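You operate a simulated robot arm through the tools that you are given. There is no shell and no other tool. Be economical: measure what you need, move in short steps, check, and stop when the job is done.

Carry out the task below with a simulated two-armed robot. There is one attempt and no reset: what you move stays moved.

Task
Set the grey-banded small lamp to the tester's number and test it.
Fine: clamp its foot in the vice before turning its dials; press Test so that it lights; it stays clamped; its Hundreds dial, the tester's number and the other lamp stay.

The check looks at the end state, three seconds after you hand in, the way a careful person would. Anything else that was tipped, shoved, dropped, spilled or broken makes it a failure.

Robot
Two 7-joint arms with three-finger grippers on one trunk, on a base that drives. Base frame: it is fixed to the floor where the robot stands at the start and does not move with it; the origin is under the middle of the robot, x ahead of it, y to its left, z up; the surface under the hand at the start is at about z = 0.86. Units: m, degrees, N and s.
The left shoulder is at the start at [0.03, 0.124, 1.033], the right one opposite. With the tool pointing down near the work surface each hand reaches from about 0.1 to 0.78 m from the robot's upright axis, wherever it stands, measured 20 degrees to its own side. Places, roughly: next button of the data tester [0.4, -0.1, 0.9]; test button of the data tester [0.4, 0, 0.9]; vice knob [0.4, 0.1, 0.9]. Payload 2.2 kg a hand.
The tool frame of a hand sits at the grasp point between the pads (the TCP): z along the fingers, y along the line on which they close. The tips reach 0.028 m beyond it. Largest opening 0.102 m; the body of the gripper starts 0.071 m behind the TCP.
Orientation is that of the tool frame in the base frame, as a unit quaternion [w, x, y, z]. With the fingers straight down and closing along the base's y, the tool's x points along the base's -x, its y along +y and its z along -z.

Tools
- The arms move only by the tool play_rows. It takes "left_deltas", "right_deltas" or both (then of equal length, played together; a hand with none holds still); each is a list of rows, each an object of numbers (a shift or turn left out is 0, a gripper value left out holds the last): "gripper": the gripper command, from -1 (shut) to 1 (fully open), values between in proportion; "x", "y", "z": the shift along the tool's x, y, z in units of 30 mm (1.0 is 30 mm); "rx", "ry", "rz": the turn, a rotation vector about the tool's x, y, z in units of 4 degrees (1.0 is 4 degrees). In form: [{"gripper": .., "x": .., "y": .., "z": .., "rx": .., "ry": .., "rz": ..}, ...]. A call has 1 to 8 rows; each row shifts and turns the commanded pose from where the row before left it, along the tool's axes as they then stand. A call with a number of a shift or a turn outside -1 to 1 is refused whole. Rows are played at 5 a second. More than 0.05 m and 8.6 degrees between two rows, or a gripper value outside its range, and nothing of the call is played. Where a pose cannot be reached the arm comes as near as it can. A force on the tool above 60 N (or 10 N above the force at the start of the call, whichever is more), or a blocked arm, ends the call early, and 0.2 s more pass. Each finger halts on what it meets, pressing with about 32 N; the grip force reading is that of the motor and also rises with nothing between the fingers. The clock runs only during rows and for 0.2 s after the last one: add rows that do not move to give the fingers time. The reply holds the time, the measured pose of the TCP, the force on the tool along the base axes, the opening and the grip force, in the units named above and with some noise, with the torque about the TCP (base axes, N m) and any sound that the robot's microphone picked up.
- Cameras (640 x 400 px; columns grow to the right, rows downward): "scene" is now at [0.0457, 0.0046, 1.7444]; the picture's right is [0.05, -1.00, 0.00], its down [-0.80, -0.04, -0.60] and it looks along [0.60, 0.03, -0.80] (base axes); focal length 261 px, centre (320, 200). "left" rides on the left gripper at [0.072, 0.038, -0.086] in its tool frame; the picture's right is [-0.46, 0.89, 0.00], its down [-0.60, -0.32, -0.73] and it looks along [-0.65, -0.34, 0.68] (tool axes); focal length 256 px, centre (320, 200). "right" rides on the right gripper at [0.069, 0.044, -0.086] in its tool frame; the picture's right is [-0.53, 0.85, 0.00], its down [-0.58, -0.36, -0.73] and it looks along [-0.62, -0.39, 0.68] (tool axes); focal length 256 px, centre (320, 200). There is no depth. A picture from a camera that has moved, and an enlarged one, comes with that camera's place and axes in the base frame and with its lens.
- get_image(camera): a new picture of that camera. It takes no simulated time.
- move_column(by): slides the trunk up (or, below 0, down) by that many m; the arms and the scene camera ride with it, the base frame stays. It gives what a move gives, with no picture.
- base_move(legs): drives the robot by 1 to 6 legs, each [ahead, left, turn to the left] in m, m and degrees, along the robot's own axes; the way and the turn of a leg run together, so that a leg with both is an arc; at most 1.5 m and 180 degrees a leg. The arms and the cameras ride along, it lands a little off, and it stops where it bumps. It gives what a move gives.
- turn_head(pan, tilt): turns the head with the scene camera to pan (to the left, within 143 degrees either way) and tilt (down, from -29 to 69), counted from straight ahead of the robot. It gives what a move gives.
- enlarge(camera, box): a new picture of the part [left, top, right, bottom] of that camera's present view, enlarged. It takes no simulated time.
- sign_off(): hands the job in; it is judged then, once.

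Work in short steps. Places have to be worked out from the pictures, the camera data and where the tool is seen: move nearer, look again, correct. Check each grasp and each placing, and mend what went wrong. You have 120 turns and 92 pictures in all, those below and enlarged ones among them. Open the grippers and draw the arms clear of the work before you hand the job in, unless the task says otherwise; then end with one line.

The tools are called after ">>>" as name(argument=value, ...) on one line, values as JSON. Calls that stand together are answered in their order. play_rows: Moves the arms, as the interface text tells. Its arguments: {"type":"object","properties":{"left_deltas":{"type":"array"},"right_deltas":{"type":"array"}},"required":[]} The other tools are called the same way: move_column (by) slides the trunk up or down; base_move (legs) drives the base; turn_head (pan, tilt) turns the head that bears the scene camera; get_image (camera) takes a picture; enlarge (camera, box) takes an enlarged picture of a part of a camera's view; sign_off () hands the job in.

At the start:

```text
t: 0.0
left_tcp_pos: [0.5153, 0.2626, 1.3313]
left_tool_rot: [-0.001, 0.0, 1.0, 0.0]
left_contact_force: [-0.7, -0.1, -0.5]
left_ft_torque: [0.04, 0.01, 0.02]
left_opening: 0.1022
left_gripper_force: 0.1
right_tcp_pos: [0.4868, -0.0896, 1.367]
right_tool_rot: [0.0, 0.0, 1.0, 0.0]
right_contact_force: [0.4, 0.5, -0.4]
right_ft_torque: [0.02, -0.03, -0.01]
right_opening: 0.1018
right_gripper_force: 0.0
trunk travel left (down, up): [-0.275, 0.265]
robot x, y, heading: [0.0016, 0.0027, 0.2]
head pan, tilt: [3.0, 53.4]
```

scene: 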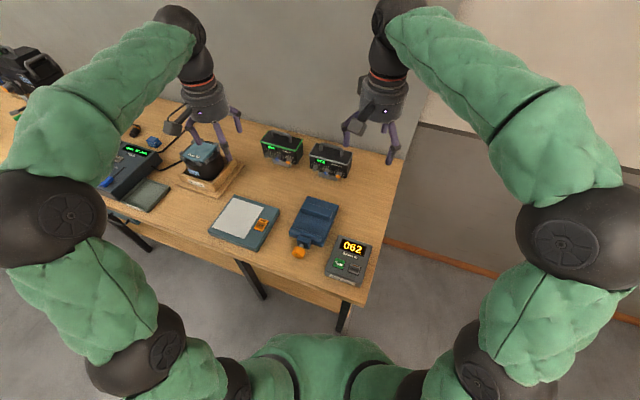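
right: 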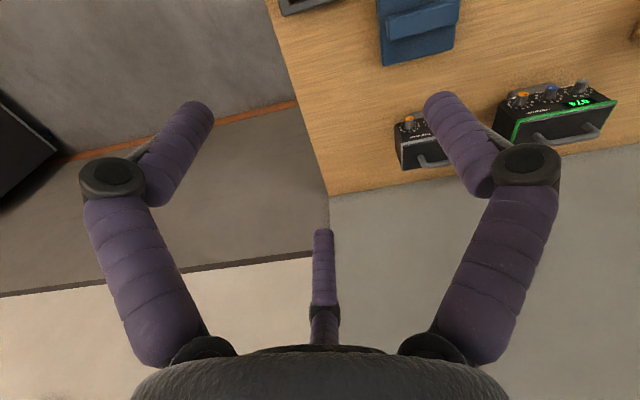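
left: 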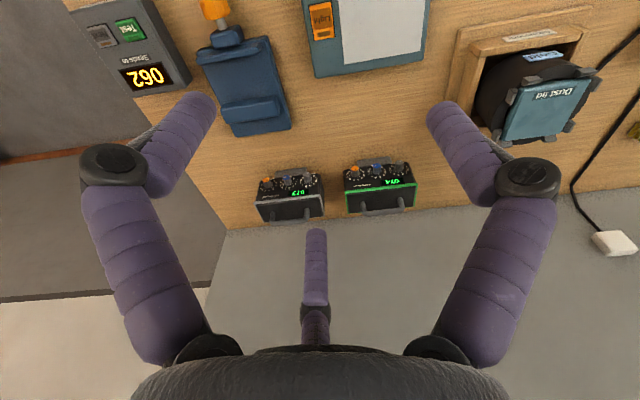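

The tester appears to read 062; two dial boxes stand at the back of the table. I take enlarged views to read them.

>>> enlarge(camera="scene", box=[240, 120, 380, 208])

>>> enlarge(camera="left", box=[220, 130, 440, 268])

>>> enlarge(camera="scene", box=[260, 180, 400, 300])

```text
4.55 times, centred on (310, 164) of scene
camera zoom: at [0.0457, 0.0046, 1.7444], right [0.05, -1.0, 0.0], down [-0.8, -0.04, -0.6], along [0.6, 0.03, -0.8], focal length 1185 px, centre (366, 364)
```

zoom: 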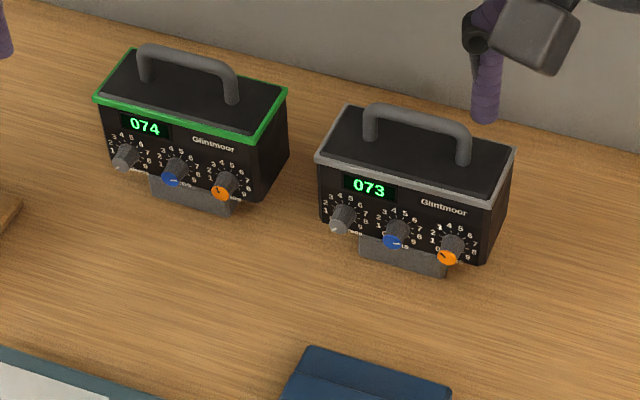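

```text
2.90 times, centred on (330, 199) of left
camera zoom: at [0.442, 0.3008, 1.4175], right [0.46, 0.89, 0.0], down [0.6, -0.32, 0.73], along [0.65, -0.34, -0.68], focal length 742 px, centre (291, 203)
```

zoom: 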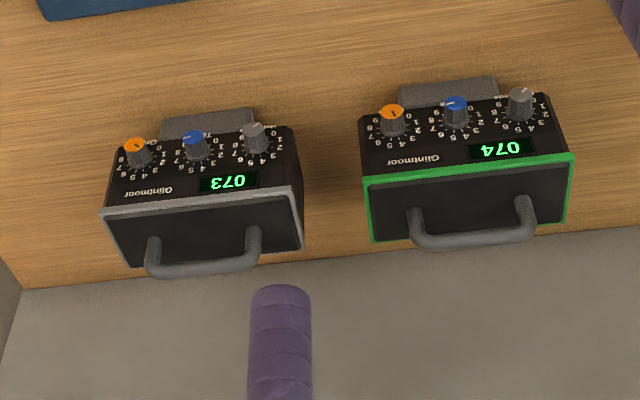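

```text
3.33 times, centred on (330, 240) of scene
camera zoom: at [0.0457, 0.0046, 1.7444], right [0.05, -1.0, 0.0], down [-0.8, -0.04, -0.6], along [0.6, 0.03, -0.8], focal length 869 px, centre (287, 67)
```

zoom: 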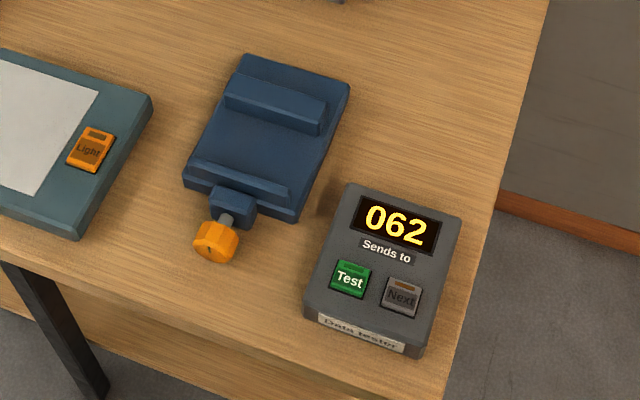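

The grey lamp shows 073, target 062 (tens 7→6, ones 3→2). I bring the left hand lower to look closely at the vice and lamps, and tilt the head down to see table edge against the base.

>>> turn_head(pan=0, tilt=69)

>>> get_image(camera="scene")

>>> play_rows(left_deltas=[{"z": 1, "y": -0.6}, {"z": 1, "y": -0.6}, {"z": 1, "y": -0.6}, {"z": 1, "y": -0.6}, {"z": 1, "y": -0.6}, {"z": 0.5, "y": -0.6}, {}, {}])

>>> get_image(camera="left")

```text
t: 0.8
left_tcp_pos: [0.5141, 0.2624, 1.3313]
left_tool_rot: [0.0, 0.0, 1.0, 0.0]
left_contact_force: [0.6, 0.1, -1.0]
left_ft_torque: [-0.01, 0.0, 0.01]
left_opening: 0.1023
left_gripper_force: 0.0
right_tcp_pos: [0.4852, -0.0883, 1.3661]
right_tool_rot: [-0.001, 0.0, 1.0, 0.0]
right_contact_force: [-0.5, 0.1, -0.5]
right_ft_torque: [0.02, 0.02, 0.01]
right_opening: 0.1017
right_gripper_force: 0.1
trunk travel left (down, up): [-0.275, 0.265]
robot x, y, heading: [-0.0028, -0.0018, 0.1]
head pan, tilt: [0.0, 68.8]
```

```text
85 pictures are left
camera scene: at [0.028, 0.0008, 1.7269], right [0.0, -1.0, 0.0], down [-0.93, 0.0, -0.36], along [0.36, 0.0, -0.93], focal length 261 px, centre (320, 200)
```

scene: 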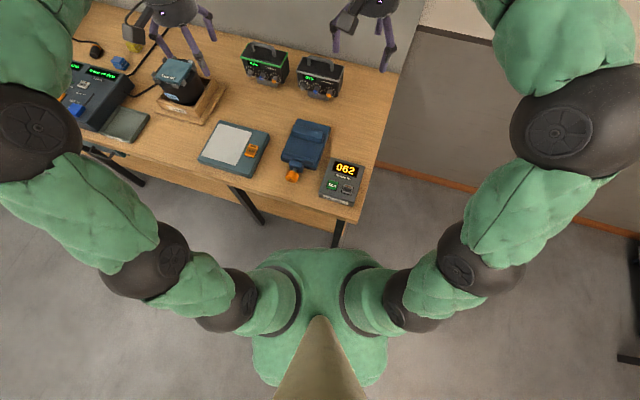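

```text
t: 2.6
left_tcp_pos: [0.5145, 0.1542, 1.165]
left_tool_rot: [0.0, 0.0, 1.0, 0.0]
left_contact_force: [-0.8, -0.3, -0.2]
left_ft_torque: [0.01, -0.01, -0.03]
left_opening: 0.102
left_gripper_force: 0.2
right_tcp_pos: [0.4863, -0.0892, 1.3662]
right_tool_rot: [0.0, 0.0, 1.0, 0.001]
right_contact_force: [-0.2, 0.0, 0.1]
right_ft_torque: [-0.01, -0.05, 0.0]
right_opening: 0.102
right_gripper_force: 0.0
trunk travel left (down, up): [-0.275, 0.265]
robot x, y, heading: [0.0019, -0.0009, -0.3]
head pan, tilt: [0.0, 68.8]
```

```text
84 pictures are left
camera left: at [0.4421, 0.1923, 1.2522], right [0.47, 0.89, 0.0], down [0.6, -0.32, 0.73], along [0.65, -0.34, -0.68], focal length 256 px, centre (320, 200)
```

left: 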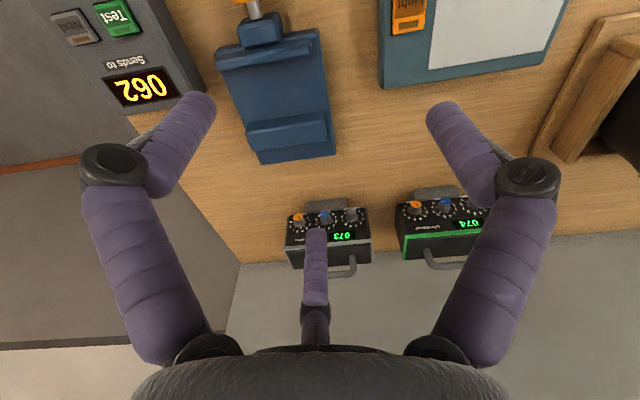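

The base front can't be seen; table edge is around x=0.3. I look closer at the vice and lamp before driving.

>>> enlarge(camera="left", box=[200, 0, 360, 170])

>>> enlarge(camera="left", box=[265, 180, 425, 280])

>>> base_move(legs=[[0.05, 0, 0]])

```text
2.35 times, centred on (280, 85) of left
camera zoom: at [0.4421, 0.1923, 1.2522], right [0.47, 0.89, 0.0], down [0.6, -0.32, 0.73], along [0.65, -0.34, -0.68], focal length 602 px, centre (414, 471)
```

zoom: 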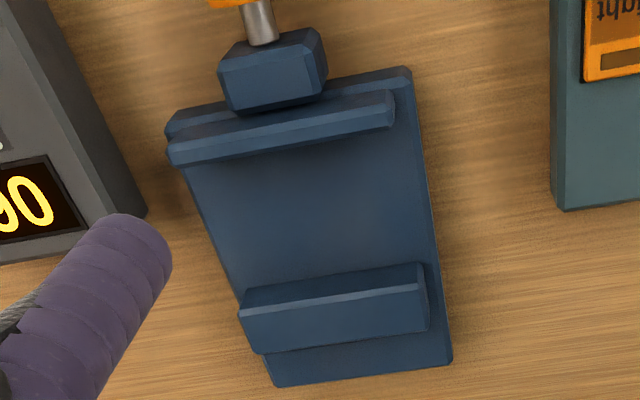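

```text
4.00 times, centred on (345, 230) of left
camera zoom: at [0.4421, 0.1923, 1.2522], right [0.47, 0.89, 0.0], down [0.6, -0.32, 0.73], along [0.65, -0.34, -0.68], focal length 1024 px, centre (220, 80)
```

zoom: 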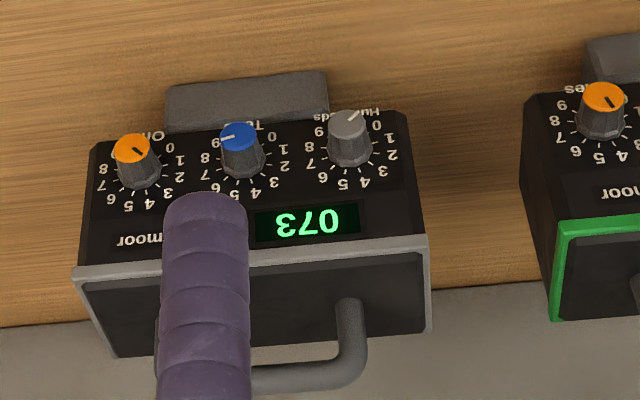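

```text
t: 3.5
left_tcp_pos: [0.5666, 0.1536, 1.1649]
left_tool_rot: [-0.001, 0.0, 1.0, 0.001]
left_contact_force: [1.3, -1.1, -0.9]
left_ft_torque: [-0.02, 0.08, -0.03]
left_opening: 0.102
left_gripper_force: 0.1
right_tcp_pos: [0.5374, -0.0889, 1.3652]
right_tool_rot: [-0.001, 0.0, 1.0, 0.0]
right_contact_force: [1.2, -0.9, -0.9]
right_ft_torque: [0.0, 0.08, 0.02]
right_opening: 0.1022
right_gripper_force: 0.0
trunk travel left (down, up): [-0.275, 0.265]
robot x, y, heading: [0.05, 0.001, -0.1]
head pan, tilt: [0.0, 68.8]
```

No bump. I drive another bit and then look at the lamp from low with the left hand camera.

>>> base_move(legs=[[0.06, 0, 0]])

>>> get_image(camera="scene")

```text
t: 4.6
left_tcp_pos: [0.5909, 0.1475, 1.1655]
left_tool_rot: [0.0, 0.015, 1.0, 0.0]
left_contact_force: [-0.5, 0.4, -0.5]
left_ft_torque: [-0.01, -0.06, -0.01]
left_opening: 0.102
left_gripper_force: 0.0
right_tcp_pos: [0.5554, -0.0943, 1.3675]
right_tool_rot: [-0.001, 0.013, 1.0, -0.002]
right_contact_force: [-0.4, -0.5, 1.0]
right_ft_torque: [-0.06, -0.08, -0.04]
right_opening: 0.1018
right_gripper_force: 0.1
trunk travel left (down, up): [-0.275, 0.265]
robot x, y, heading: [0.0745, 0.0085, -1.5]
head pan, tilt: [0.0, 68.8]
stopped in leg 1: the robot was blocked; the commanded pose is now the measured one
```

```text
81 pictures are left
camera scene: at [0.0988, 0.0082, 1.7269], right [-0.03, -1.0, 0.0], down [-0.93, 0.02, -0.36], along [0.36, -0.01, -0.93], focal length 261 px, centre (320, 200)
```

scene: 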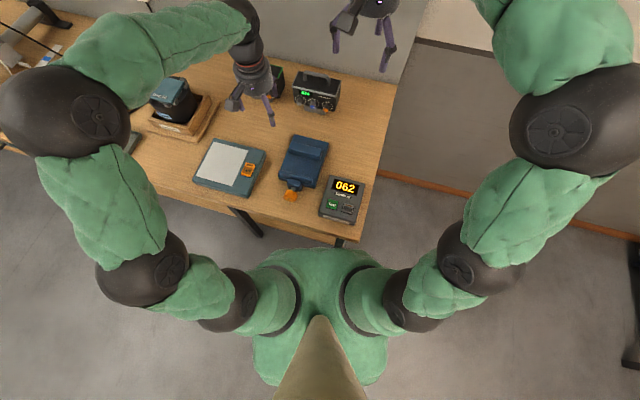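

The base is blocked at x≈0.075, so I back off 1 cm. Then I pitch the left hand forward to look at the lamp's foot from low.

>>> base_move(legs=[[-0.012, 0, 1.3]])

>>> play_rows(left_deltas=[{"x": 1, "ry": -1}, {"z": 1, "ry": -1, "x": 0.5}, {"z": 1, "ry": -1, "x": 0.5}, {"z": 1, "ry": -1, "x": 0.5}, {"z": 1, "ry": -1, "x": 0.5}, {"ry": -1, "x": 0.5}, {"ry": -1, "x": 0.5}, {}])

>>> get_image(camera="left")

```text
t: 5.3
left_tcp_pos: [0.5783, 0.1593, 1.1634]
left_tool_rot: [-0.001, 0.004, 1.0, 0.0]
left_contact_force: [0.0, -0.1, 0.0]
left_ft_torque: [-0.02, -0.01, -0.03]
left_opening: 0.1022
left_gripper_force: 0.1
right_tcp_pos: [0.5503, -0.0835, 1.3642]
right_tool_rot: [-0.002, 0.001, 1.0, -0.001]
right_contact_force: [-0.1, 0.5, -0.3]
right_ft_torque: [0.01, 0.01, -0.01]
right_opening: 0.1021
right_gripper_force: 0.0
trunk travel left (down, up): [-0.275, 0.265]
robot x, y, heading: [0.0628, 0.0061, -0.5]
head pan, tilt: [0.0, 68.8]
```

```text
t: 7.1
left_tcp_pos: [0.4801, 0.1583, 1.0243]
left_tool_rot: [0.24, 0.003, 0.971, 0.0]
left_contact_force: [0.1, 0.2, -0.1]
left_ft_torque: [-0.02, -0.01, -0.01]
left_opening: 0.1021
left_gripper_force: 0.0
right_tcp_pos: [0.5489, -0.0837, 1.3651]
right_tool_rot: [-0.002, 0.001, 1.0, -0.001]
right_contact_force: [-0.3, 0.0, -0.4]
right_ft_torque: [0.0, -0.01, 0.01]
right_opening: 0.102
right_gripper_force: 0.0
trunk travel left (down, up): [-0.275, 0.265]
robot x, y, heading: [0.0638, 0.0077, -0.2]
head pan, tilt: [0.0, 68.8]
```

```text
80 pictures are left
camera left: at [0.3768, 0.1977, 1.0675], right [0.42, 0.88, 0.22], down [0.19, -0.32, 0.93], along [0.89, -0.35, -0.3], focal length 256 px, centre (320, 200)
```

left: 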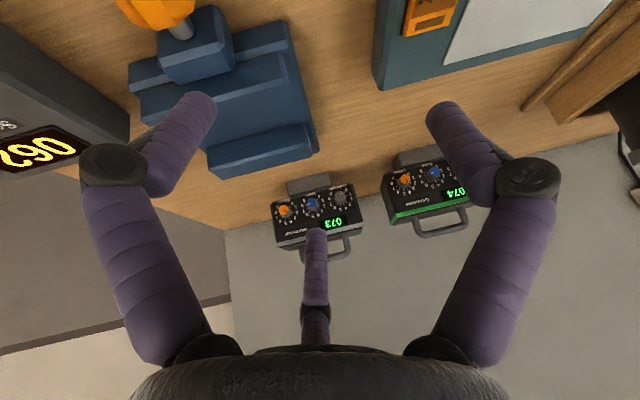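

I enlarge the lamp and vice in this lower view.

>>> enlarge(camera="left", box=[255, 165, 375, 265])

>>> enlarge(camera="left", box=[100, 0, 340, 190])

```text
4.00 times, centred on (315, 215) of left
camera zoom: at [0.3768, 0.1977, 1.0675], right [0.42, 0.88, 0.22], down [0.19, -0.32, 0.93], along [0.89, -0.35, -0.3], focal length 1024 px, centre (340, 140)
```

zoom: 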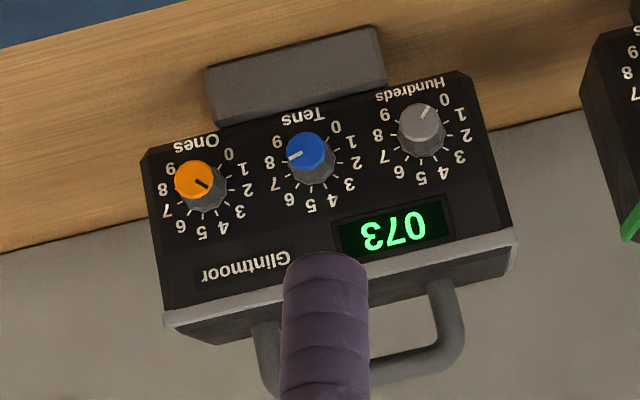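

```text
2.11 times, centred on (220, 95) of left
camera zoom: at [0.3768, 0.1977, 1.0675], right [0.42, 0.88, 0.22], down [0.19, -0.32, 0.93], along [0.89, -0.35, -0.3], focal length 539 px, centre (530, 421)
```

zoom: 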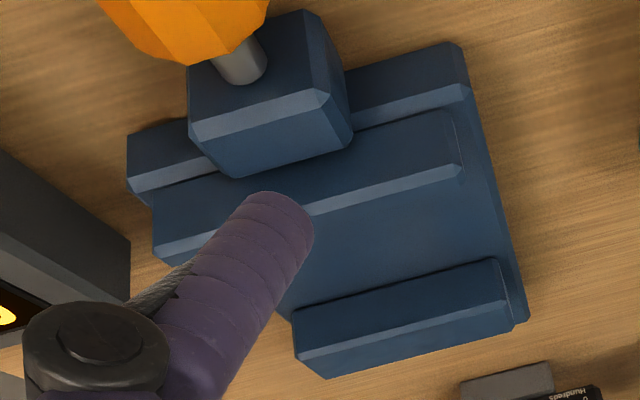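

The foot is a block about 4 cm high under the body. I now measure the vice with an enlarged overhead scene view.

>>> enlarge(camera="scene", box=[255, 125, 375, 225])

>>> enlarge(camera="scene", box=[280, 60, 360, 120])

```text
4.00 times, centred on (315, 175) of scene
camera zoom: at [0.0916, 0.0076, 1.7269], right [0.0, -1.0, 0.0], down [-0.93, 0.0, -0.36], along [0.36, 0.0, -0.93], focal length 1043 px, centre (340, 300)
```

zoom: 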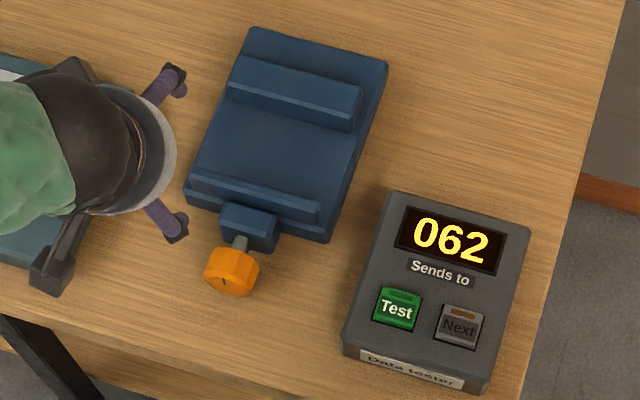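

```text
6.67 times, centred on (320, 90) of scene
camera zoom: at [0.0916, 0.0076, 1.7269], right [0.0, -1.0, 0.0], down [-0.93, 0.0, -0.36], along [0.36, 0.0, -0.93], focal length 1738 px, centre (320, 933)
```

zoom: 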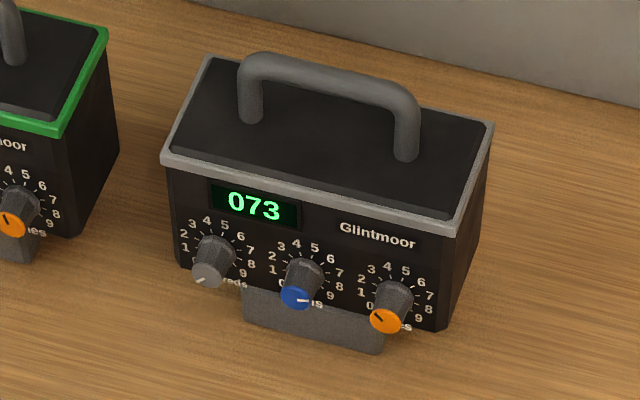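

Vice: yaw about -17°, gap centre about (0.56,0.065), gap ~0.09 m, bed z≈0.88. Lamp yaw ~-17°, handle bar centre about (0.861,0.002,1.013). I retract the left arm and yaw the right hand so its fingers close along the lamp's depth.

>>> play_rows(left_deltas=[{"x": -0.466, "z": -0.885, "y": 0.67}, {"x": -0.466, "z": -0.885, "y": 0.67}, {"x": -0.466, "z": -0.885, "y": 0.67}, {"x": -0.466, "z": -0.885, "y": 0.67}, {"x": -0.466, "z": -0.885, "y": 0.67}, {"y": 0.5}, {}, {}], right_deltas=[{"rz": -1}, {"rz": -1}, {"rz": -1}, {"rz": -1}, {"rz": -1}, {"rz": -1}, {"rz": -1}, {"rz": -1}])

>>> play_rows(right_deltas=[{"rz": -1}, {"rz": -1}, {"rz": -1}, {"rz": -1}, {"rz": -1}, {"rz": -1}, {"rz": -1}, {"rz": -1}])

>>> play_rows(right_deltas=[{"rz": -1}, {"rz": -1}, {"rz": -0.25, "rx": 1}, {"rx": 1}, {"rx": 1}, {"rx": 1}, {"rx": 1}, {"rx": 1}])

```text
t: 8.9
left_tcp_pos: [0.4825, 0.2743, 1.1748]
left_tool_rot: [0.24, 0.003, 0.971, 0.0]
left_contact_force: [1.2, 0.4, 0.0]
left_ft_torque: [-0.02, -0.04, 0.02]
left_opening: 0.1021
left_gripper_force: 0.0
right_tcp_pos: [0.5488, -0.0848, 1.3656]
right_tool_rot: [-0.003, -0.275, 0.961, -0.001]
right_contact_force: [0.3, 0.5, -1.0]
right_ft_torque: [0.0, 0.0, 0.01]
right_opening: 0.102
right_gripper_force: 0.0
trunk travel left (down, up): [-0.275, 0.265]
robot x, y, heading: [0.0614, 0.0073, -0.1]
head pan, tilt: [0.0, 68.8]
```

```text
t: 10.7
left_tcp_pos: [0.4828, 0.2743, 1.1763]
left_tool_rot: [0.241, 0.003, 0.971, 0.001]
left_contact_force: [0.2, 0.2, 0.2]
left_ft_torque: [-0.02, -0.01, 0.01]
left_opening: 0.1023
left_gripper_force: 0.0
right_tcp_pos: [0.5491, -0.0843, 1.3649]
right_tool_rot: [-0.003, -0.529, 0.849, 0.001]
right_contact_force: [-0.5, -0.1, 0.1]
right_ft_torque: [0.02, -0.04, 0.01]
right_opening: 0.1021
right_gripper_force: 0.0
trunk travel left (down, up): [-0.275, 0.265]
robot x, y, heading: [0.0625, 0.0036, -0.2]
head pan, tilt: [0.0, 68.8]
```

```text
t: 12.5
left_tcp_pos: [0.4804, 0.2757, 1.1774]
left_tool_rot: [0.24, 0.004, 0.971, 0.0]
left_contact_force: [0.3, -0.4, 0.0]
left_ft_torque: [0.02, -0.01, -0.03]
left_opening: 0.1019
left_gripper_force: 0.0
right_tcp_pos: [0.5488, -0.0837, 1.3648]
right_tool_rot: [0.121, -0.581, 0.787, -0.168]
right_contact_force: [-0.5, 0.7, 0.0]
right_ft_torque: [0.0, -0.01, -0.02]
right_opening: 0.1019
right_gripper_force: 0.1
trunk travel left (down, up): [-0.275, 0.265]
robot x, y, heading: [0.0589, 0.0099, -0.6]
head pan, tilt: [0.0, 68.8]
```

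Orientation is right (tilted 24° forward, yaw -17°). I move to a pre-grasp point about 10 cm back from the handle along the tool axis, in two parts.

>>> play_rows(right_deltas=[{"x": -0.486, "y": -0.296, "z": 0.922}, {"x": -0.486, "y": -0.296, "z": 0.922}, {"x": -0.486, "y": -0.296, "z": 0.922}, {"x": -0.486, "y": -0.296, "z": 0.922}, {"x": -0.486, "y": -0.296, "z": 0.922}, {"x": -0.486, "y": -0.296, "z": 0.922}, {"x": -0.486, "y": -0.296, "z": 0.922}, {"x": -0.486, "y": -0.296, "z": 0.922}])

>>> play_rows(right_deltas=[{"x": -0.486, "y": -0.296, "z": 0.922}, {"x": -0.486, "y": -0.296, "z": 0.922}, {"x": -0.486, "y": -0.296, "z": 0.922}, {"x": -0.486, "y": -0.296, "z": 0.922}, {}, {}])

>>> get_image(camera="right")

>>> get_image(camera="scene")

```text
t: 14.3
left_tcp_pos: [0.483, 0.2752, 1.1755]
left_tool_rot: [0.24, 0.003, 0.971, -0.001]
left_contact_force: [0.1, -0.5, 0.4]
left_ft_torque: [-0.03, -0.01, -0.03]
left_opening: 0.102
left_gripper_force: 0.1
right_tcp_pos: [0.731, -0.0185, 1.1891]
right_tool_rot: [0.121, -0.581, 0.787, -0.167]
right_contact_force: [0.0, 0.4, 0.0]
right_ft_torque: [-0.02, 0.03, -0.04]
right_opening: 0.1018
right_gripper_force: 0.0
trunk travel left (down, up): [-0.275, 0.265]
robot x, y, heading: [0.0586, 0.0064, -0.3]
head pan, tilt: [0.0, 68.8]
```

```text
t: 15.7
left_tcp_pos: [0.4829, 0.2742, 1.1768]
left_tool_rot: [0.24, 0.003, 0.971, -0.001]
left_contact_force: [1.3, 1.0, -0.3]
left_ft_torque: [0.03, 0.0, -0.02]
left_opening: 0.1021
left_gripper_force: 0.0
right_tcp_pos: [0.822, 0.0134, 1.1028]
right_tool_rot: [0.12, -0.581, 0.787, -0.168]
right_contact_force: [-0.4, -0.4, -0.4]
right_ft_torque: [-0.02, 0.0, -0.03]
right_opening: 0.102
right_gripper_force: 0.1
trunk travel left (down, up): [-0.275, 0.265]
robot x, y, heading: [0.0614, 0.0085, -0.1]
head pan, tilt: [0.0, 68.8]
```

```text
75 pictures are left
camera right: at [0.7311, -0.0308, 1.1638], right [-0.58, 0.74, -0.34], down [0.21, 0.54, 0.81], along [0.79, 0.4, -0.47], focal length 256 px, centre (320, 200)
```

right: 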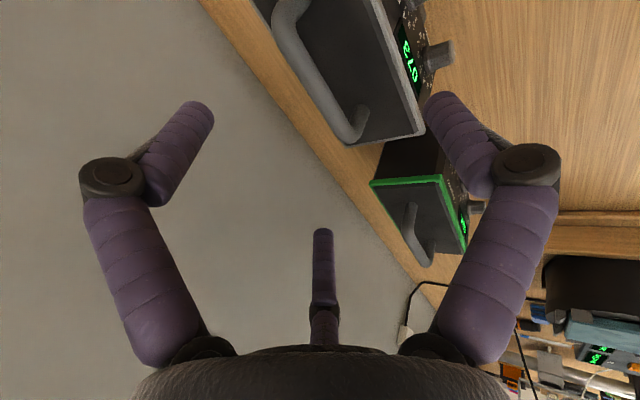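

```text
74 pictures are left
camera scene: at [0.0916, 0.0081, 1.7269], right [0.0, -1.0, 0.0], down [-0.93, 0.0, -0.36], along [0.36, 0.0, -0.93], focal length 261 px, centre (320, 200)
```

scene: 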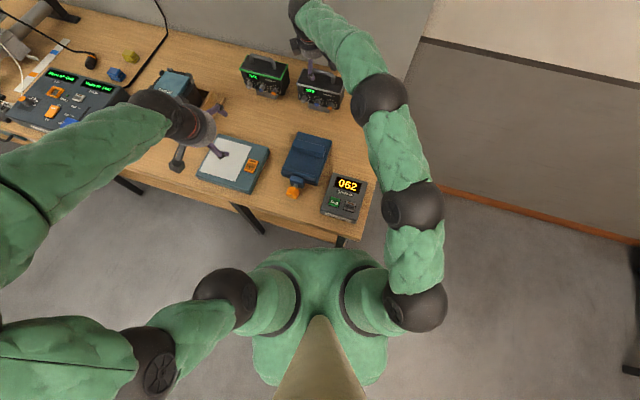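

The predicted handle points match the picture well (bar centre at about (319,90)). I narrow the fingers to ~4.5 cm and advance 6 cm.

>>> play_rows(right_deltas=[{"gripper": -0.12}, {"z": 0.5}, {"z": 0.5}, {"z": 0.5}, {"z": 0.5}, {}])

>>> get_image(camera="right")

>>> enlarge(camera="scene", box=[280, 40, 360, 120])

```text
t: 17.1
left_tcp_pos: [0.4822, 0.274, 1.177]
left_tool_rot: [0.24, 0.003, 0.971, 0.001]
left_contact_force: [0.6, -0.2, -0.9]
left_ft_torque: [0.04, -0.02, -0.02]
left_opening: 0.102
left_gripper_force: 0.1
right_tcp_pos: [0.8446, 0.0057, 1.0486]
right_tool_rot: [0.121, -0.581, 0.787, -0.168]
right_contact_force: [-0.4, -0.1, -0.2]
right_ft_torque: [0.01, -0.02, 0.02]
right_opening: 0.045
right_gripper_force: 0.0
trunk travel left (down, up): [-0.275, 0.265]
robot x, y, heading: [0.0649, 0.0096, -0.5]
head pan, tilt: [0.0, 68.8]
```

```text
73 pictures are left
camera right: at [0.7536, -0.0386, 1.1095], right [-0.58, 0.74, -0.34], down [0.21, 0.54, 0.81], along [0.79, 0.4, -0.47], focal length 256 px, centre (320, 200)
```

right: 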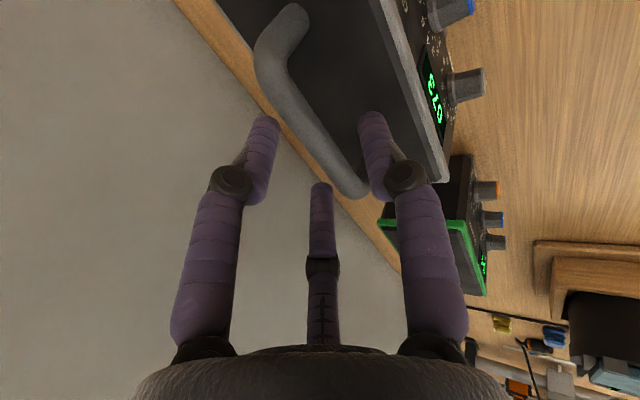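

```text
5.00 times, centred on (320, 80) of scene
camera zoom: at [0.0904, 0.0078, 1.7269], right [0.0, -1.0, 0.0], down [-0.93, 0.0, -0.36], along [0.36, 0.0, -0.93], focal length 1303 px, centre (320, 800)
```

zoom: 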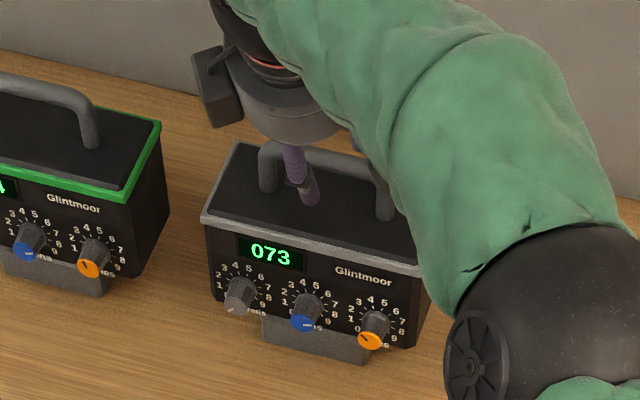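

The bar lies between the fingers. I advance 2.6 cm more and close.

>>> play_rows(right_deltas=[{"z": 0.45}, {"z": 0.42}, {}])

>>> play_rows(right_deltas=[{"gripper": -1}, {}, {}, {}])

>>> get_image(camera="right")

```text
t: 17.9
left_tcp_pos: [0.4796, 0.2751, 1.178]
left_tool_rot: [0.241, 0.003, 0.971, -0.001]
left_contact_force: [-0.5, 0.1, -0.7]
left_ft_torque: [-0.01, -0.03, -0.04]
left_opening: 0.1021
left_gripper_force: 0.1
right_tcp_pos: [0.8541, 0.004, 1.0276]
right_tool_rot: [0.124, -0.58, 0.788, -0.169]
right_contact_force: [-7.8, 3.2, 17.5]
right_ft_torque: [0.21, 0.66, -0.1]
right_opening: 0.047
right_gripper_force: 1.5
trunk travel left (down, up): [-0.275, 0.265]
robot x, y, heading: [0.0622, 0.009, -0.2]
head pan, tilt: [0.0, 68.8]
```

```text
t: 18.9
left_tcp_pos: [0.4824, 0.275, 1.1769]
left_tool_rot: [0.24, 0.003, 0.971, -0.001]
left_contact_force: [-0.1, -0.4, 0.6]
left_ft_torque: [-0.01, -0.01, -0.02]
left_opening: 0.102
left_gripper_force: 0.0
right_tcp_pos: [0.8555, 0.0028, 1.0263]
right_tool_rot: [0.123, -0.581, 0.787, -0.168]
right_contact_force: [7.9, 3.6, 12.5]
right_ft_torque: [0.25, -0.12, -0.02]
right_opening: 0.0211
right_gripper_force: 32.4
trunk travel left (down, up): [-0.275, 0.265]
robot x, y, heading: [0.064, 0.0057, -0.1]
head pan, tilt: [0.0, 68.8]
```

```text
71 pictures are left
camera right: at [0.7641, -0.0412, 1.0862], right [-0.58, 0.74, -0.34], down [0.21, 0.54, 0.81], along [0.79, 0.4, -0.47], focal length 256 px, centre (320, 200)
```

right: 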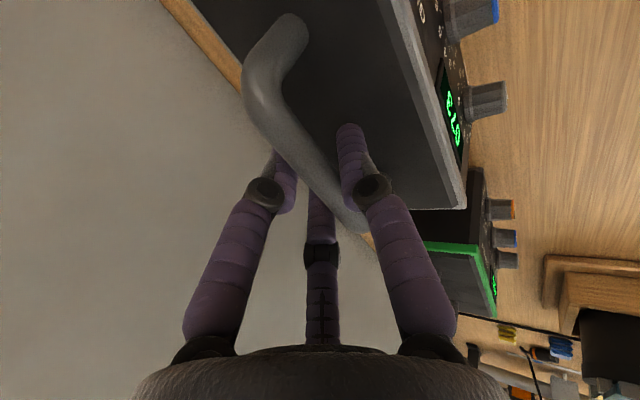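

The handle is gripped (opening 2.1 cm). I lift straight up ~12 cm and check.

>>> play_rows(right_deltas=[{"y": -0.1, "z": -0.23}, {"y": -0.2, "z": -0.457}, {"y": -0.2, "z": -0.457}, {"y": -0.2, "z": -0.457}, {"y": -0.2, "z": -0.457}, {}])

>>> play_rows(right_deltas=[{"y": -0.2, "z": -0.457}, {"y": -0.2, "z": -0.457}, {"y": -0.2, "z": -0.457}, {"y": -0.2, "z": -0.457}, {}, {}])

>>> get_image(camera="left")

>>> get_image(camera="scene")

```text
t: 20.3
left_tcp_pos: [0.4827, 0.2751, 1.1761]
left_tool_rot: [0.24, 0.003, 0.971, 0.001]
left_contact_force: [-0.2, 0.8, -0.4]
left_ft_torque: [-0.03, 0.0, 0.01]
left_opening: 0.102
left_gripper_force: 0.1
right_tcp_pos: [0.8554, 0.0039, 1.0892]
right_tool_rot: [0.12, -0.581, 0.788, -0.166]
right_contact_force: [1.1, 0.4, -14.6]
right_ft_torque: [0.04, -0.11, -0.01]
right_opening: 0.0213
right_gripper_force: 31.5
trunk travel left (down, up): [-0.275, 0.265]
robot x, y, heading: [0.0641, 0.0071, -0.1]
head pan, tilt: [0.0, 68.8]
```

```text
t: 21.7
left_tcp_pos: [0.4831, 0.2732, 1.1758]
left_tool_rot: [0.239, 0.003, 0.971, 0.0]
left_contact_force: [0.7, 0.7, 0.4]
left_ft_torque: [0.0, -0.04, 0.01]
left_opening: 0.102
left_gripper_force: 0.1
right_tcp_pos: [0.8556, 0.0036, 1.151]
right_tool_rot: [0.12, -0.582, 0.787, -0.167]
right_contact_force: [-0.1, 0.0, -14.4]
right_ft_torque: [0.05, -0.1, 0.02]
right_opening: 0.0212
right_gripper_force: 31.4
trunk travel left (down, up): [-0.275, 0.265]
robot x, y, heading: [0.0651, 0.005, -0.2]
head pan, tilt: [0.0, 68.8]
```

```text
70 pictures are left
camera left: at [0.3793, 0.3137, 1.219], right [0.42, 0.88, 0.22], down [0.19, -0.32, 0.93], along [0.89, -0.35, -0.3], focal length 256 px, centre (320, 200)
```

left: 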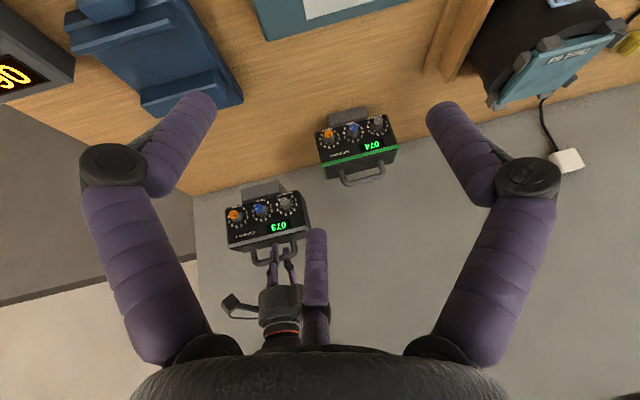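

```text
69 pictures are left
camera scene: at [0.0926, 0.0078, 1.7268], right [0.0, -1.0, 0.0], down [-0.93, 0.0, -0.36], along [0.36, 0.0, -0.93], focal length 261 px, centre (320, 200)
```

scene: 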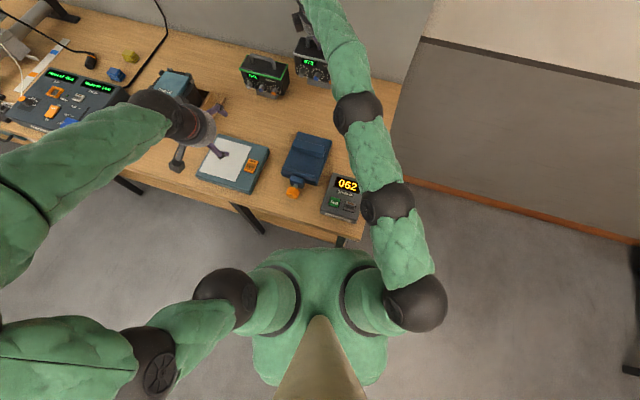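

Lamp is held firmly. I carry it towards the vice at this height, stopping two thirds along.

>>> play_rows(right_deltas=[{"x": 0.078, "y": 0.773, "z": -0.342}, {"x": 0.078, "y": 0.773, "z": -0.342}, {"x": 0.078, "y": 0.773, "z": -0.342}, {"x": 0.078, "y": 0.773, "z": -0.342}, {"x": 0.078, "y": 0.773, "z": -0.342}, {"x": 0.078, "y": 0.773, "z": -0.342}, {"x": 0.078, "y": 0.773, "z": -0.342}, {}])

>>> get_image(camera="left")

>>> get_image(camera="scene")

```text
t: 23.5
left_tcp_pos: [0.4844, 0.2741, 1.1769]
left_tool_rot: [0.239, 0.004, 0.971, 0.0]
left_contact_force: [0.4, 0.3, 0.0]
left_ft_torque: [0.0, -0.01, -0.02]
left_opening: 0.102
left_gripper_force: 0.0
right_tcp_pos: [0.681, 0.0405, 1.1506]
right_tool_rot: [0.12, -0.582, 0.787, -0.167]
right_contact_force: [0.2, 1.0, -14.4]
right_ft_torque: [0.02, -0.09, -0.01]
right_opening: 0.0214
right_gripper_force: 31.8
trunk travel left (down, up): [-0.275, 0.265]
robot x, y, heading: [0.0589, 0.0067, -0.2]
head pan, tilt: [0.0, 68.8]
```

```text
68 pictures are left
camera left: at [0.3797, 0.3136, 1.2188], right [0.42, 0.88, 0.22], down [0.19, -0.32, 0.93], along [0.89, -0.35, -0.3], focal length 256 px, centre (320, 200)
```

left: 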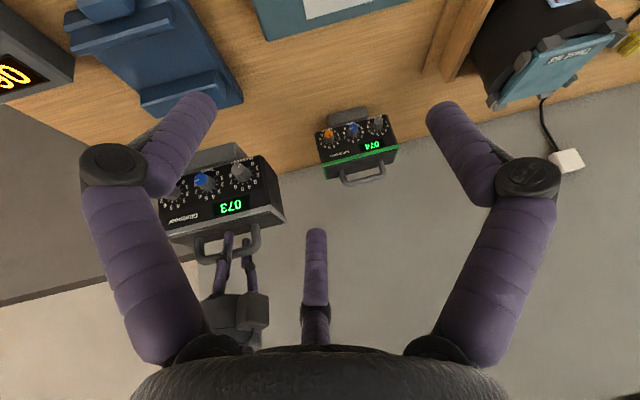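

```text
67 pictures are left
camera scene: at [0.0931, 0.0077, 1.7268], right [0.0, -1.0, 0.0], down [-0.93, 0.0, -0.36], along [0.36, 0.0, -0.93], focal length 261 px, centre (320, 200)
```

scene: 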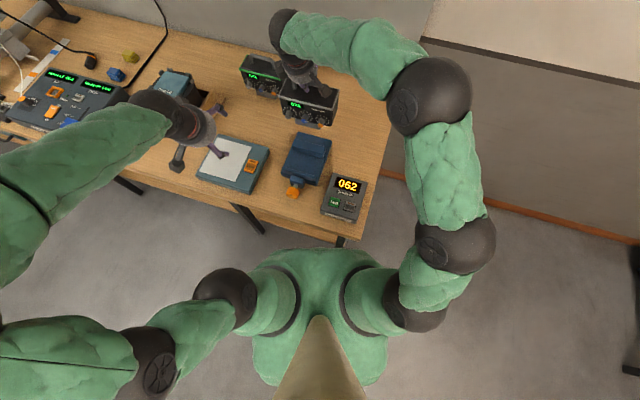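

I zoom on the lamp's foot as seen from the left.

>>> enlarge(camera="left", box=[150, 130, 294, 260])

```text
3.08 times, centred on (222, 195) of left
camera zoom: at [0.3797, 0.3136, 1.2188], right [0.42, 0.88, 0.22], down [0.19, -0.32, 0.93], along [0.89, -0.35, -0.3], focal length 788 px, centre (622, 215)
```

zoom: 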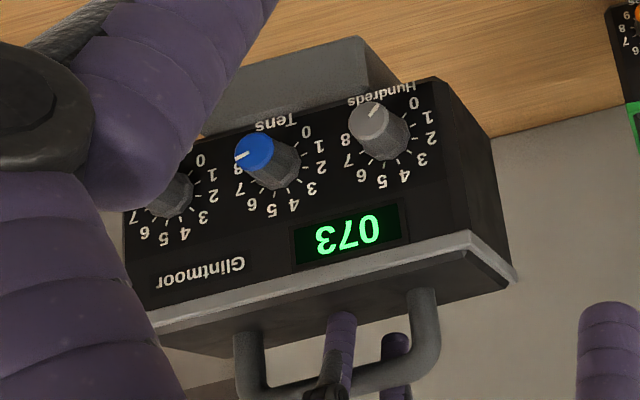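

Foot depth is at most the body depth (~7.7 cm) and the gap is ~9.1 cm centred at (0.5605,0.064), so centring works. I continue to above the vice and move the left hand a bit outward.

>>> play_rows(left_deltas=[{"y": 0.5}, {"y": 0.5}, {"y": 0.5}, {"y": 0.5}, {}, {}], right_deltas=[{"x": 0.092, "y": 0.778, "z": -0.344}, {"x": 0.092, "y": 0.778, "z": -0.344}, {"x": 0.092, "y": 0.778, "z": -0.344}, {"x": 0.092, "y": 0.778, "z": -0.344}, {"x": 0.092, "y": 0.778, "z": -0.344}, {}])

>>> enlarge(camera="scene", box=[240, 80, 400, 220])

>>> get_image(camera="left")

```text
t: 24.9
left_tcp_pos: [0.4839, 0.3367, 1.1757]
left_tool_rot: [0.239, 0.004, 0.971, -0.001]
left_contact_force: [0.4, 0.0, -0.5]
left_ft_torque: [-0.02, 0.03, 0.0]
left_opening: 0.1021
left_gripper_force: 0.0
right_tcp_pos: [0.5548, 0.0662, 1.1525]
right_tool_rot: [0.119, -0.581, 0.788, -0.167]
right_contact_force: [0.3, 0.6, -14.5]
right_ft_torque: [0.03, -0.1, 0.02]
right_opening: 0.0212
right_gripper_force: 32.5
trunk travel left (down, up): [-0.275, 0.265]
robot x, y, heading: [0.0625, 0.0073, -0.4]
head pan, tilt: [0.0, 68.8]
```

```text
2.86 times, centred on (320, 150) of scene
camera zoom: at [0.0928, 0.008, 1.7268], right [0.0, -1.0, 0.0], down [-0.93, 0.0, -0.36], along [0.36, 0.0, -0.93], focal length 745 px, centre (320, 343)
```

zoom: 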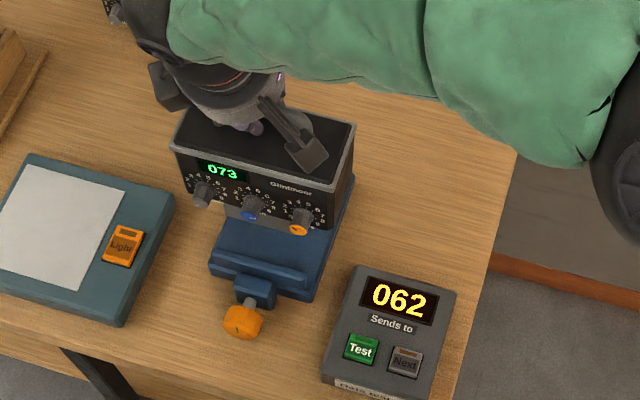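

```text
64 pictures are left
camera left: at [0.3793, 0.3747, 1.2179], right [0.42, 0.88, 0.22], down [0.19, -0.32, 0.93], along [0.89, -0.35, -0.3], focal length 256 px, centre (320, 200)
```

left: 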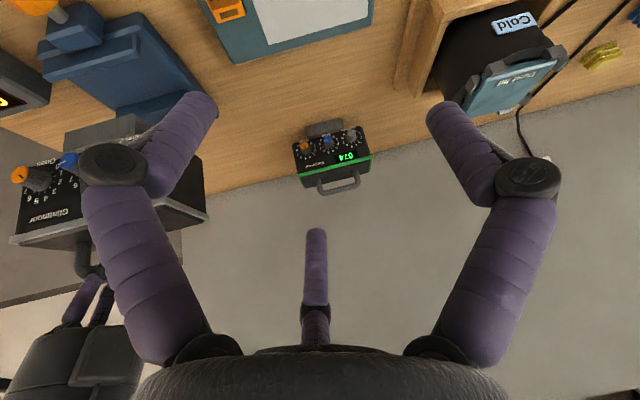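

Lamp is over the vice. I swing the left camera so it looks across the vice from the left side, to see the foot and gap.

>>> play_rows(left_deltas=[{"rx": 0.485, "rz": 0.92}, {"rx": 0.485, "rz": 0.92}, {"rx": 0.485, "rz": 0.92}, {"rx": 0.485, "rz": 0.92}, {"rx": 0.485, "rz": 0.92}, {"rx": 0.485, "rz": 0.92}, {"rx": 0.485, "rz": 0.92}, {"rx": 0.485, "rz": 0.92}])

>>> play_rows(left_deltas=[{"rx": 0.485, "rz": 0.92}, {"rx": 0.485, "rz": 0.92}, {"rx": 0.485, "rz": 0.92}, {"rx": 0.485, "rz": 0.92}, {"x": 0.466, "z": 0.885}, {"x": 0.466, "z": 0.885}, {"x": 0.466, "z": 0.885}, {"x": 0.466, "z": 0.885}])

>>> get_image(camera="left")

```text
t: 26.7
left_tcp_pos: [0.4826, 0.3349, 1.1755]
left_tool_rot: [0.229, 0.282, 0.929, -0.07]
left_contact_force: [0.6, 0.2, 0.1]
left_ft_torque: [-0.02, 0.01, -0.01]
left_opening: 0.1019
left_gripper_force: 0.1
right_tcp_pos: [0.5559, 0.0648, 1.1528]
right_tool_rot: [0.119, -0.581, 0.787, -0.167]
right_contact_force: [1.7, 0.5, -14.3]
right_ft_torque: [0.05, -0.09, -0.02]
right_opening: 0.0213
right_gripper_force: 32.5
trunk travel left (down, up): [-0.275, 0.265]
robot x, y, heading: [0.064, 0.0092, -0.3]
head pan, tilt: [0.0, 68.8]
```

```text
t: 28.5
left_tcp_pos: [0.4833, 0.3345, 1.0547]
left_tool_rot: [0.217, 0.412, 0.879, -0.102]
left_contact_force: [-0.2, -0.6, -0.2]
left_ft_torque: [-0.01, 0.03, -0.05]
left_opening: 0.1018
left_gripper_force: 0.0
right_tcp_pos: [0.5561, 0.0653, 1.1519]
right_tool_rot: [0.12, -0.581, 0.787, -0.167]
right_contact_force: [0.7, 0.3, -14.3]
right_ft_torque: [0.05, -0.11, 0.02]
right_opening: 0.0211
right_gripper_force: 31.6
trunk travel left (down, up): [-0.275, 0.265]
robot x, y, heading: [0.0618, 0.0074, -0.3]
head pan, tilt: [0.0, 68.8]
```

```text
63 pictures are left
camera left: at [0.4458, 0.4402, 1.097], right [0.94, 0.25, 0.22], down [-0.12, -0.35, 0.93], along [0.31, -0.9, -0.3], focal length 256 px, centre (320, 200)
```

left: 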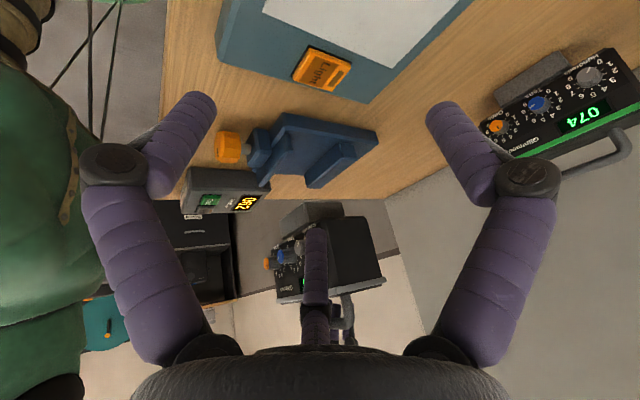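

Excellent side view of foot and jaws. I enlarge it.

>>> enlarge(camera="left", box=[205, 95, 405, 325])

```text
1.74 times, centred on (305, 210) of left
camera zoom: at [0.4458, 0.4402, 1.097], right [0.94, 0.25, 0.22], down [-0.12, -0.35, 0.93], along [0.31, -0.9, -0.3], focal length 445 px, centre (346, 183)
```

zoom: 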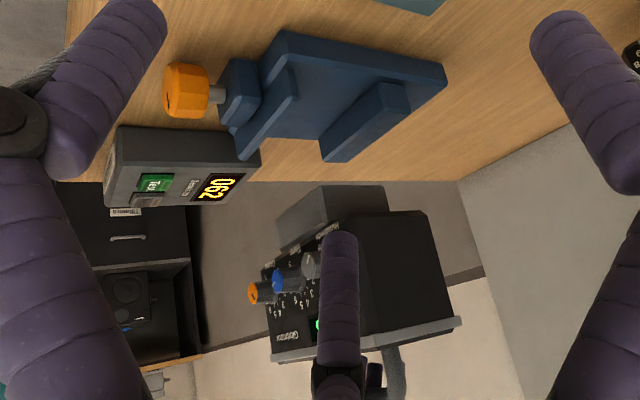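

Foot depth is about 5 cm, flush with the lamp's front. I shift the lamp 2.2 cm toward the rear jaw and lower ~7 cm so that the foot hovers just above jaw level.

>>> play_rows(right_deltas=[{"y": -0.34, "z": 0.15}, {"y": -0.33, "z": 0.15}, {"y": 0.2, "z": 0.45}, {"y": 0.2, "z": 0.45}, {"y": 0.2, "z": 0.45}, {"y": 0.2, "z": 0.45}, {"y": 0.15, "z": 0.34}, {}])

>>> enlarge(camera="left", box=[205, 75, 405, 275])

```text
t: 30.3
left_tcp_pos: [0.4796, 0.3339, 1.0573]
left_tool_rot: [0.218, 0.413, 0.878, -0.102]
left_contact_force: [-0.1, -1.0, -0.3]
left_ft_torque: [0.01, -0.01, -0.03]
left_opening: 0.102
left_gripper_force: 0.0
right_tcp_pos: [0.5761, 0.0595, 1.0873]
right_tool_rot: [0.126, -0.579, 0.788, -0.167]
right_contact_force: [-5.4, -2.9, 22.7]
right_ft_torque: [-0.63, 0.22, -0.16]
right_opening: 0.0211
right_gripper_force: 31.4
trunk travel left (down, up): [-0.275, 0.265]
robot x, y, heading: [0.0628, 0.0069, -0.2]
head pan, tilt: [0.0, 68.8]
```

```text
2.00 times, centred on (305, 175) of left
camera zoom: at [0.4429, 0.4392, 1.0992], right [0.94, 0.25, 0.22], down [-0.12, -0.35, 0.93], along [0.31, -0.9, -0.3], focal length 512 px, centre (350, 250)
```

zoom: 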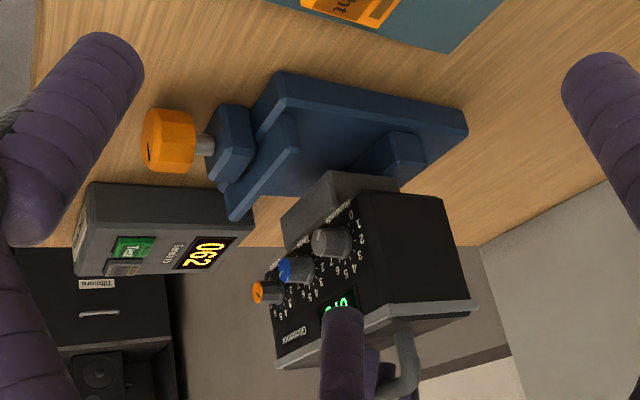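

The foot touched the rear jaw's top (jaw tops are at ~0.92, bed ~0.90). I lift 1.2 cm and shift back 1.8 cm toward the middle of the gap.

>>> play_rows(right_deltas=[{"y": -0.2, "z": -0.45}, {"y": 0.28, "z": -0.12}, {"y": 0.28, "z": -0.12}, {}])

>>> enlarge(camera="left", box=[205, 75, 405, 275])

```text
t: 31.3
left_tcp_pos: [0.4829, 0.3349, 1.0557]
left_tool_rot: [0.217, 0.413, 0.879, -0.102]
left_contact_force: [-0.1, 1.0, -0.1]
left_ft_torque: [0.02, 0.01, 0.0]
left_opening: 0.102
left_gripper_force: 0.1
right_tcp_pos: [0.557, 0.0622, 1.096]
right_tool_rot: [0.119, -0.581, 0.787, -0.167]
right_contact_force: [0.1, 0.6, -14.0]
right_ft_torque: [0.1, -0.04, -0.01]
right_opening: 0.0214
right_gripper_force: 32.0
trunk travel left (down, up): [-0.275, 0.265]
robot x, y, heading: [0.0635, 0.0089, -0.3]
head pan, tilt: [0.0, 68.8]
```

```text
2.00 times, centred on (305, 175) of left
camera zoom: at [0.4453, 0.4397, 1.0977], right [0.94, 0.25, 0.22], down [-0.12, -0.35, 0.93], along [0.31, -0.9, -0.3], focal length 512 px, centre (350, 250)
```

zoom: 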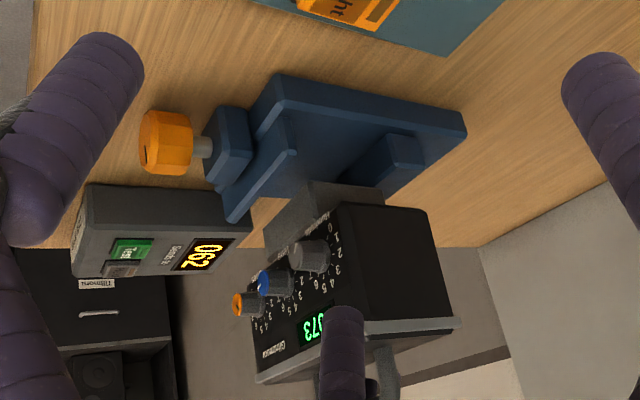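

Clearances look like ~2 cm on both sides. I lower in small steps until the foot rests on the bed (expected TCP z ≈ 1.066).

>>> play_rows(right_deltas=[{"y": 0.135, "z": 0.305}, {"y": 0.135, "z": 0.305}, {}])

>>> enlarge(camera="left", box=[205, 75, 405, 275])

```text
t: 32.1
left_tcp_pos: [0.4826, 0.3344, 1.0554]
left_tool_rot: [0.216, 0.413, 0.879, -0.102]
left_contact_force: [0.7, 0.8, -1.0]
left_ft_torque: [0.01, 0.0, 0.01]
left_opening: 0.1018
left_gripper_force: 0.0
right_tcp_pos: [0.5587, 0.0637, 1.0745]
right_tool_rot: [0.12, -0.581, 0.787, -0.168]
right_contact_force: [0.7, 0.5, -14.3]
right_ft_torque: [0.06, -0.08, 0.02]
right_opening: 0.0214
right_gripper_force: 32.0
trunk travel left (down, up): [-0.275, 0.265]
robot x, y, heading: [0.0638, 0.0078, -0.3]
head pan, tilt: [0.0, 68.8]
```

```text
2.00 times, centred on (305, 175) of left
camera zoom: at [0.4453, 0.4397, 1.0977], right [0.94, 0.25, 0.22], down [-0.12, -0.35, 0.93], along [0.31, -0.9, -0.3], focal length 512 px, centre (350, 250)
```

zoom: 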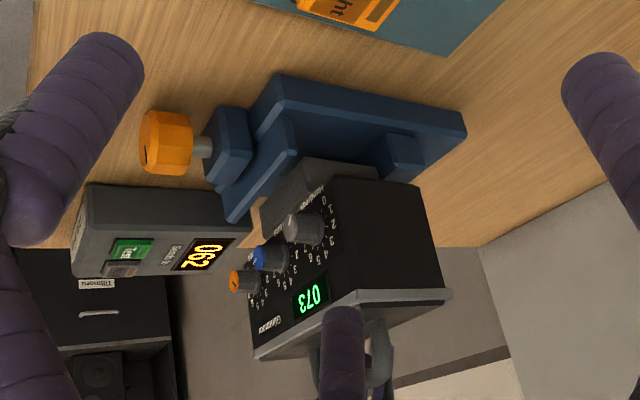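

The foot is entering the gap without contact. I lower in 4 mm steps to contact.

>>> play_rows(right_deltas=[{"y": 0.054, "z": 0.122}, {"y": 0.054, "z": 0.122}, {}])

```text
t: 32.9
left_tcp_pos: [0.4828, 0.3342, 1.0555]
left_tool_rot: [0.217, 0.412, 0.879, -0.102]
left_contact_force: [-0.2, 0.0, 0.7]
left_ft_torque: [-0.01, 0.02, 0.02]
left_opening: 0.1022
left_gripper_force: 0.0
right_tcp_pos: [0.5577, 0.0644, 1.0682]
right_tool_rot: [0.12, -0.58, 0.788, -0.168]
right_contact_force: [0.1, 0.2, -14.2]
right_ft_torque: [0.04, -0.05, 0.01]
right_opening: 0.0213
right_gripper_force: 32.3
trunk travel left (down, up): [-0.275, 0.265]
robot x, y, heading: [0.0606, 0.0077, -0.2]
head pan, tilt: [0.0, 68.8]
```

No contact yet; I continue down.

>>> play_rows(right_deltas=[{"y": 0.054, "z": 0.122}, {"y": 0.054, "z": 0.122}, {}])

```text
t: 33.7
left_tcp_pos: [0.4834, 0.335, 1.0547]
left_tool_rot: [0.217, 0.413, 0.879, -0.102]
left_contact_force: [-0.3, 0.8, -0.6]
left_ft_torque: [-0.01, 0.0, -0.01]
left_opening: 0.1022
left_gripper_force: 0.0
right_tcp_pos: [0.5582, 0.0639, 1.059]
right_tool_rot: [0.12, -0.581, 0.788, -0.167]
right_contact_force: [0.1, -0.6, -14.6]
right_ft_torque: [0.09, -0.03, -0.03]
right_opening: 0.0211
right_gripper_force: 32.2
trunk travel left (down, up): [-0.275, 0.265]
robot x, y, heading: [0.0608, 0.0072, -0.2]
head pan, tilt: [0.0, 68.8]
```

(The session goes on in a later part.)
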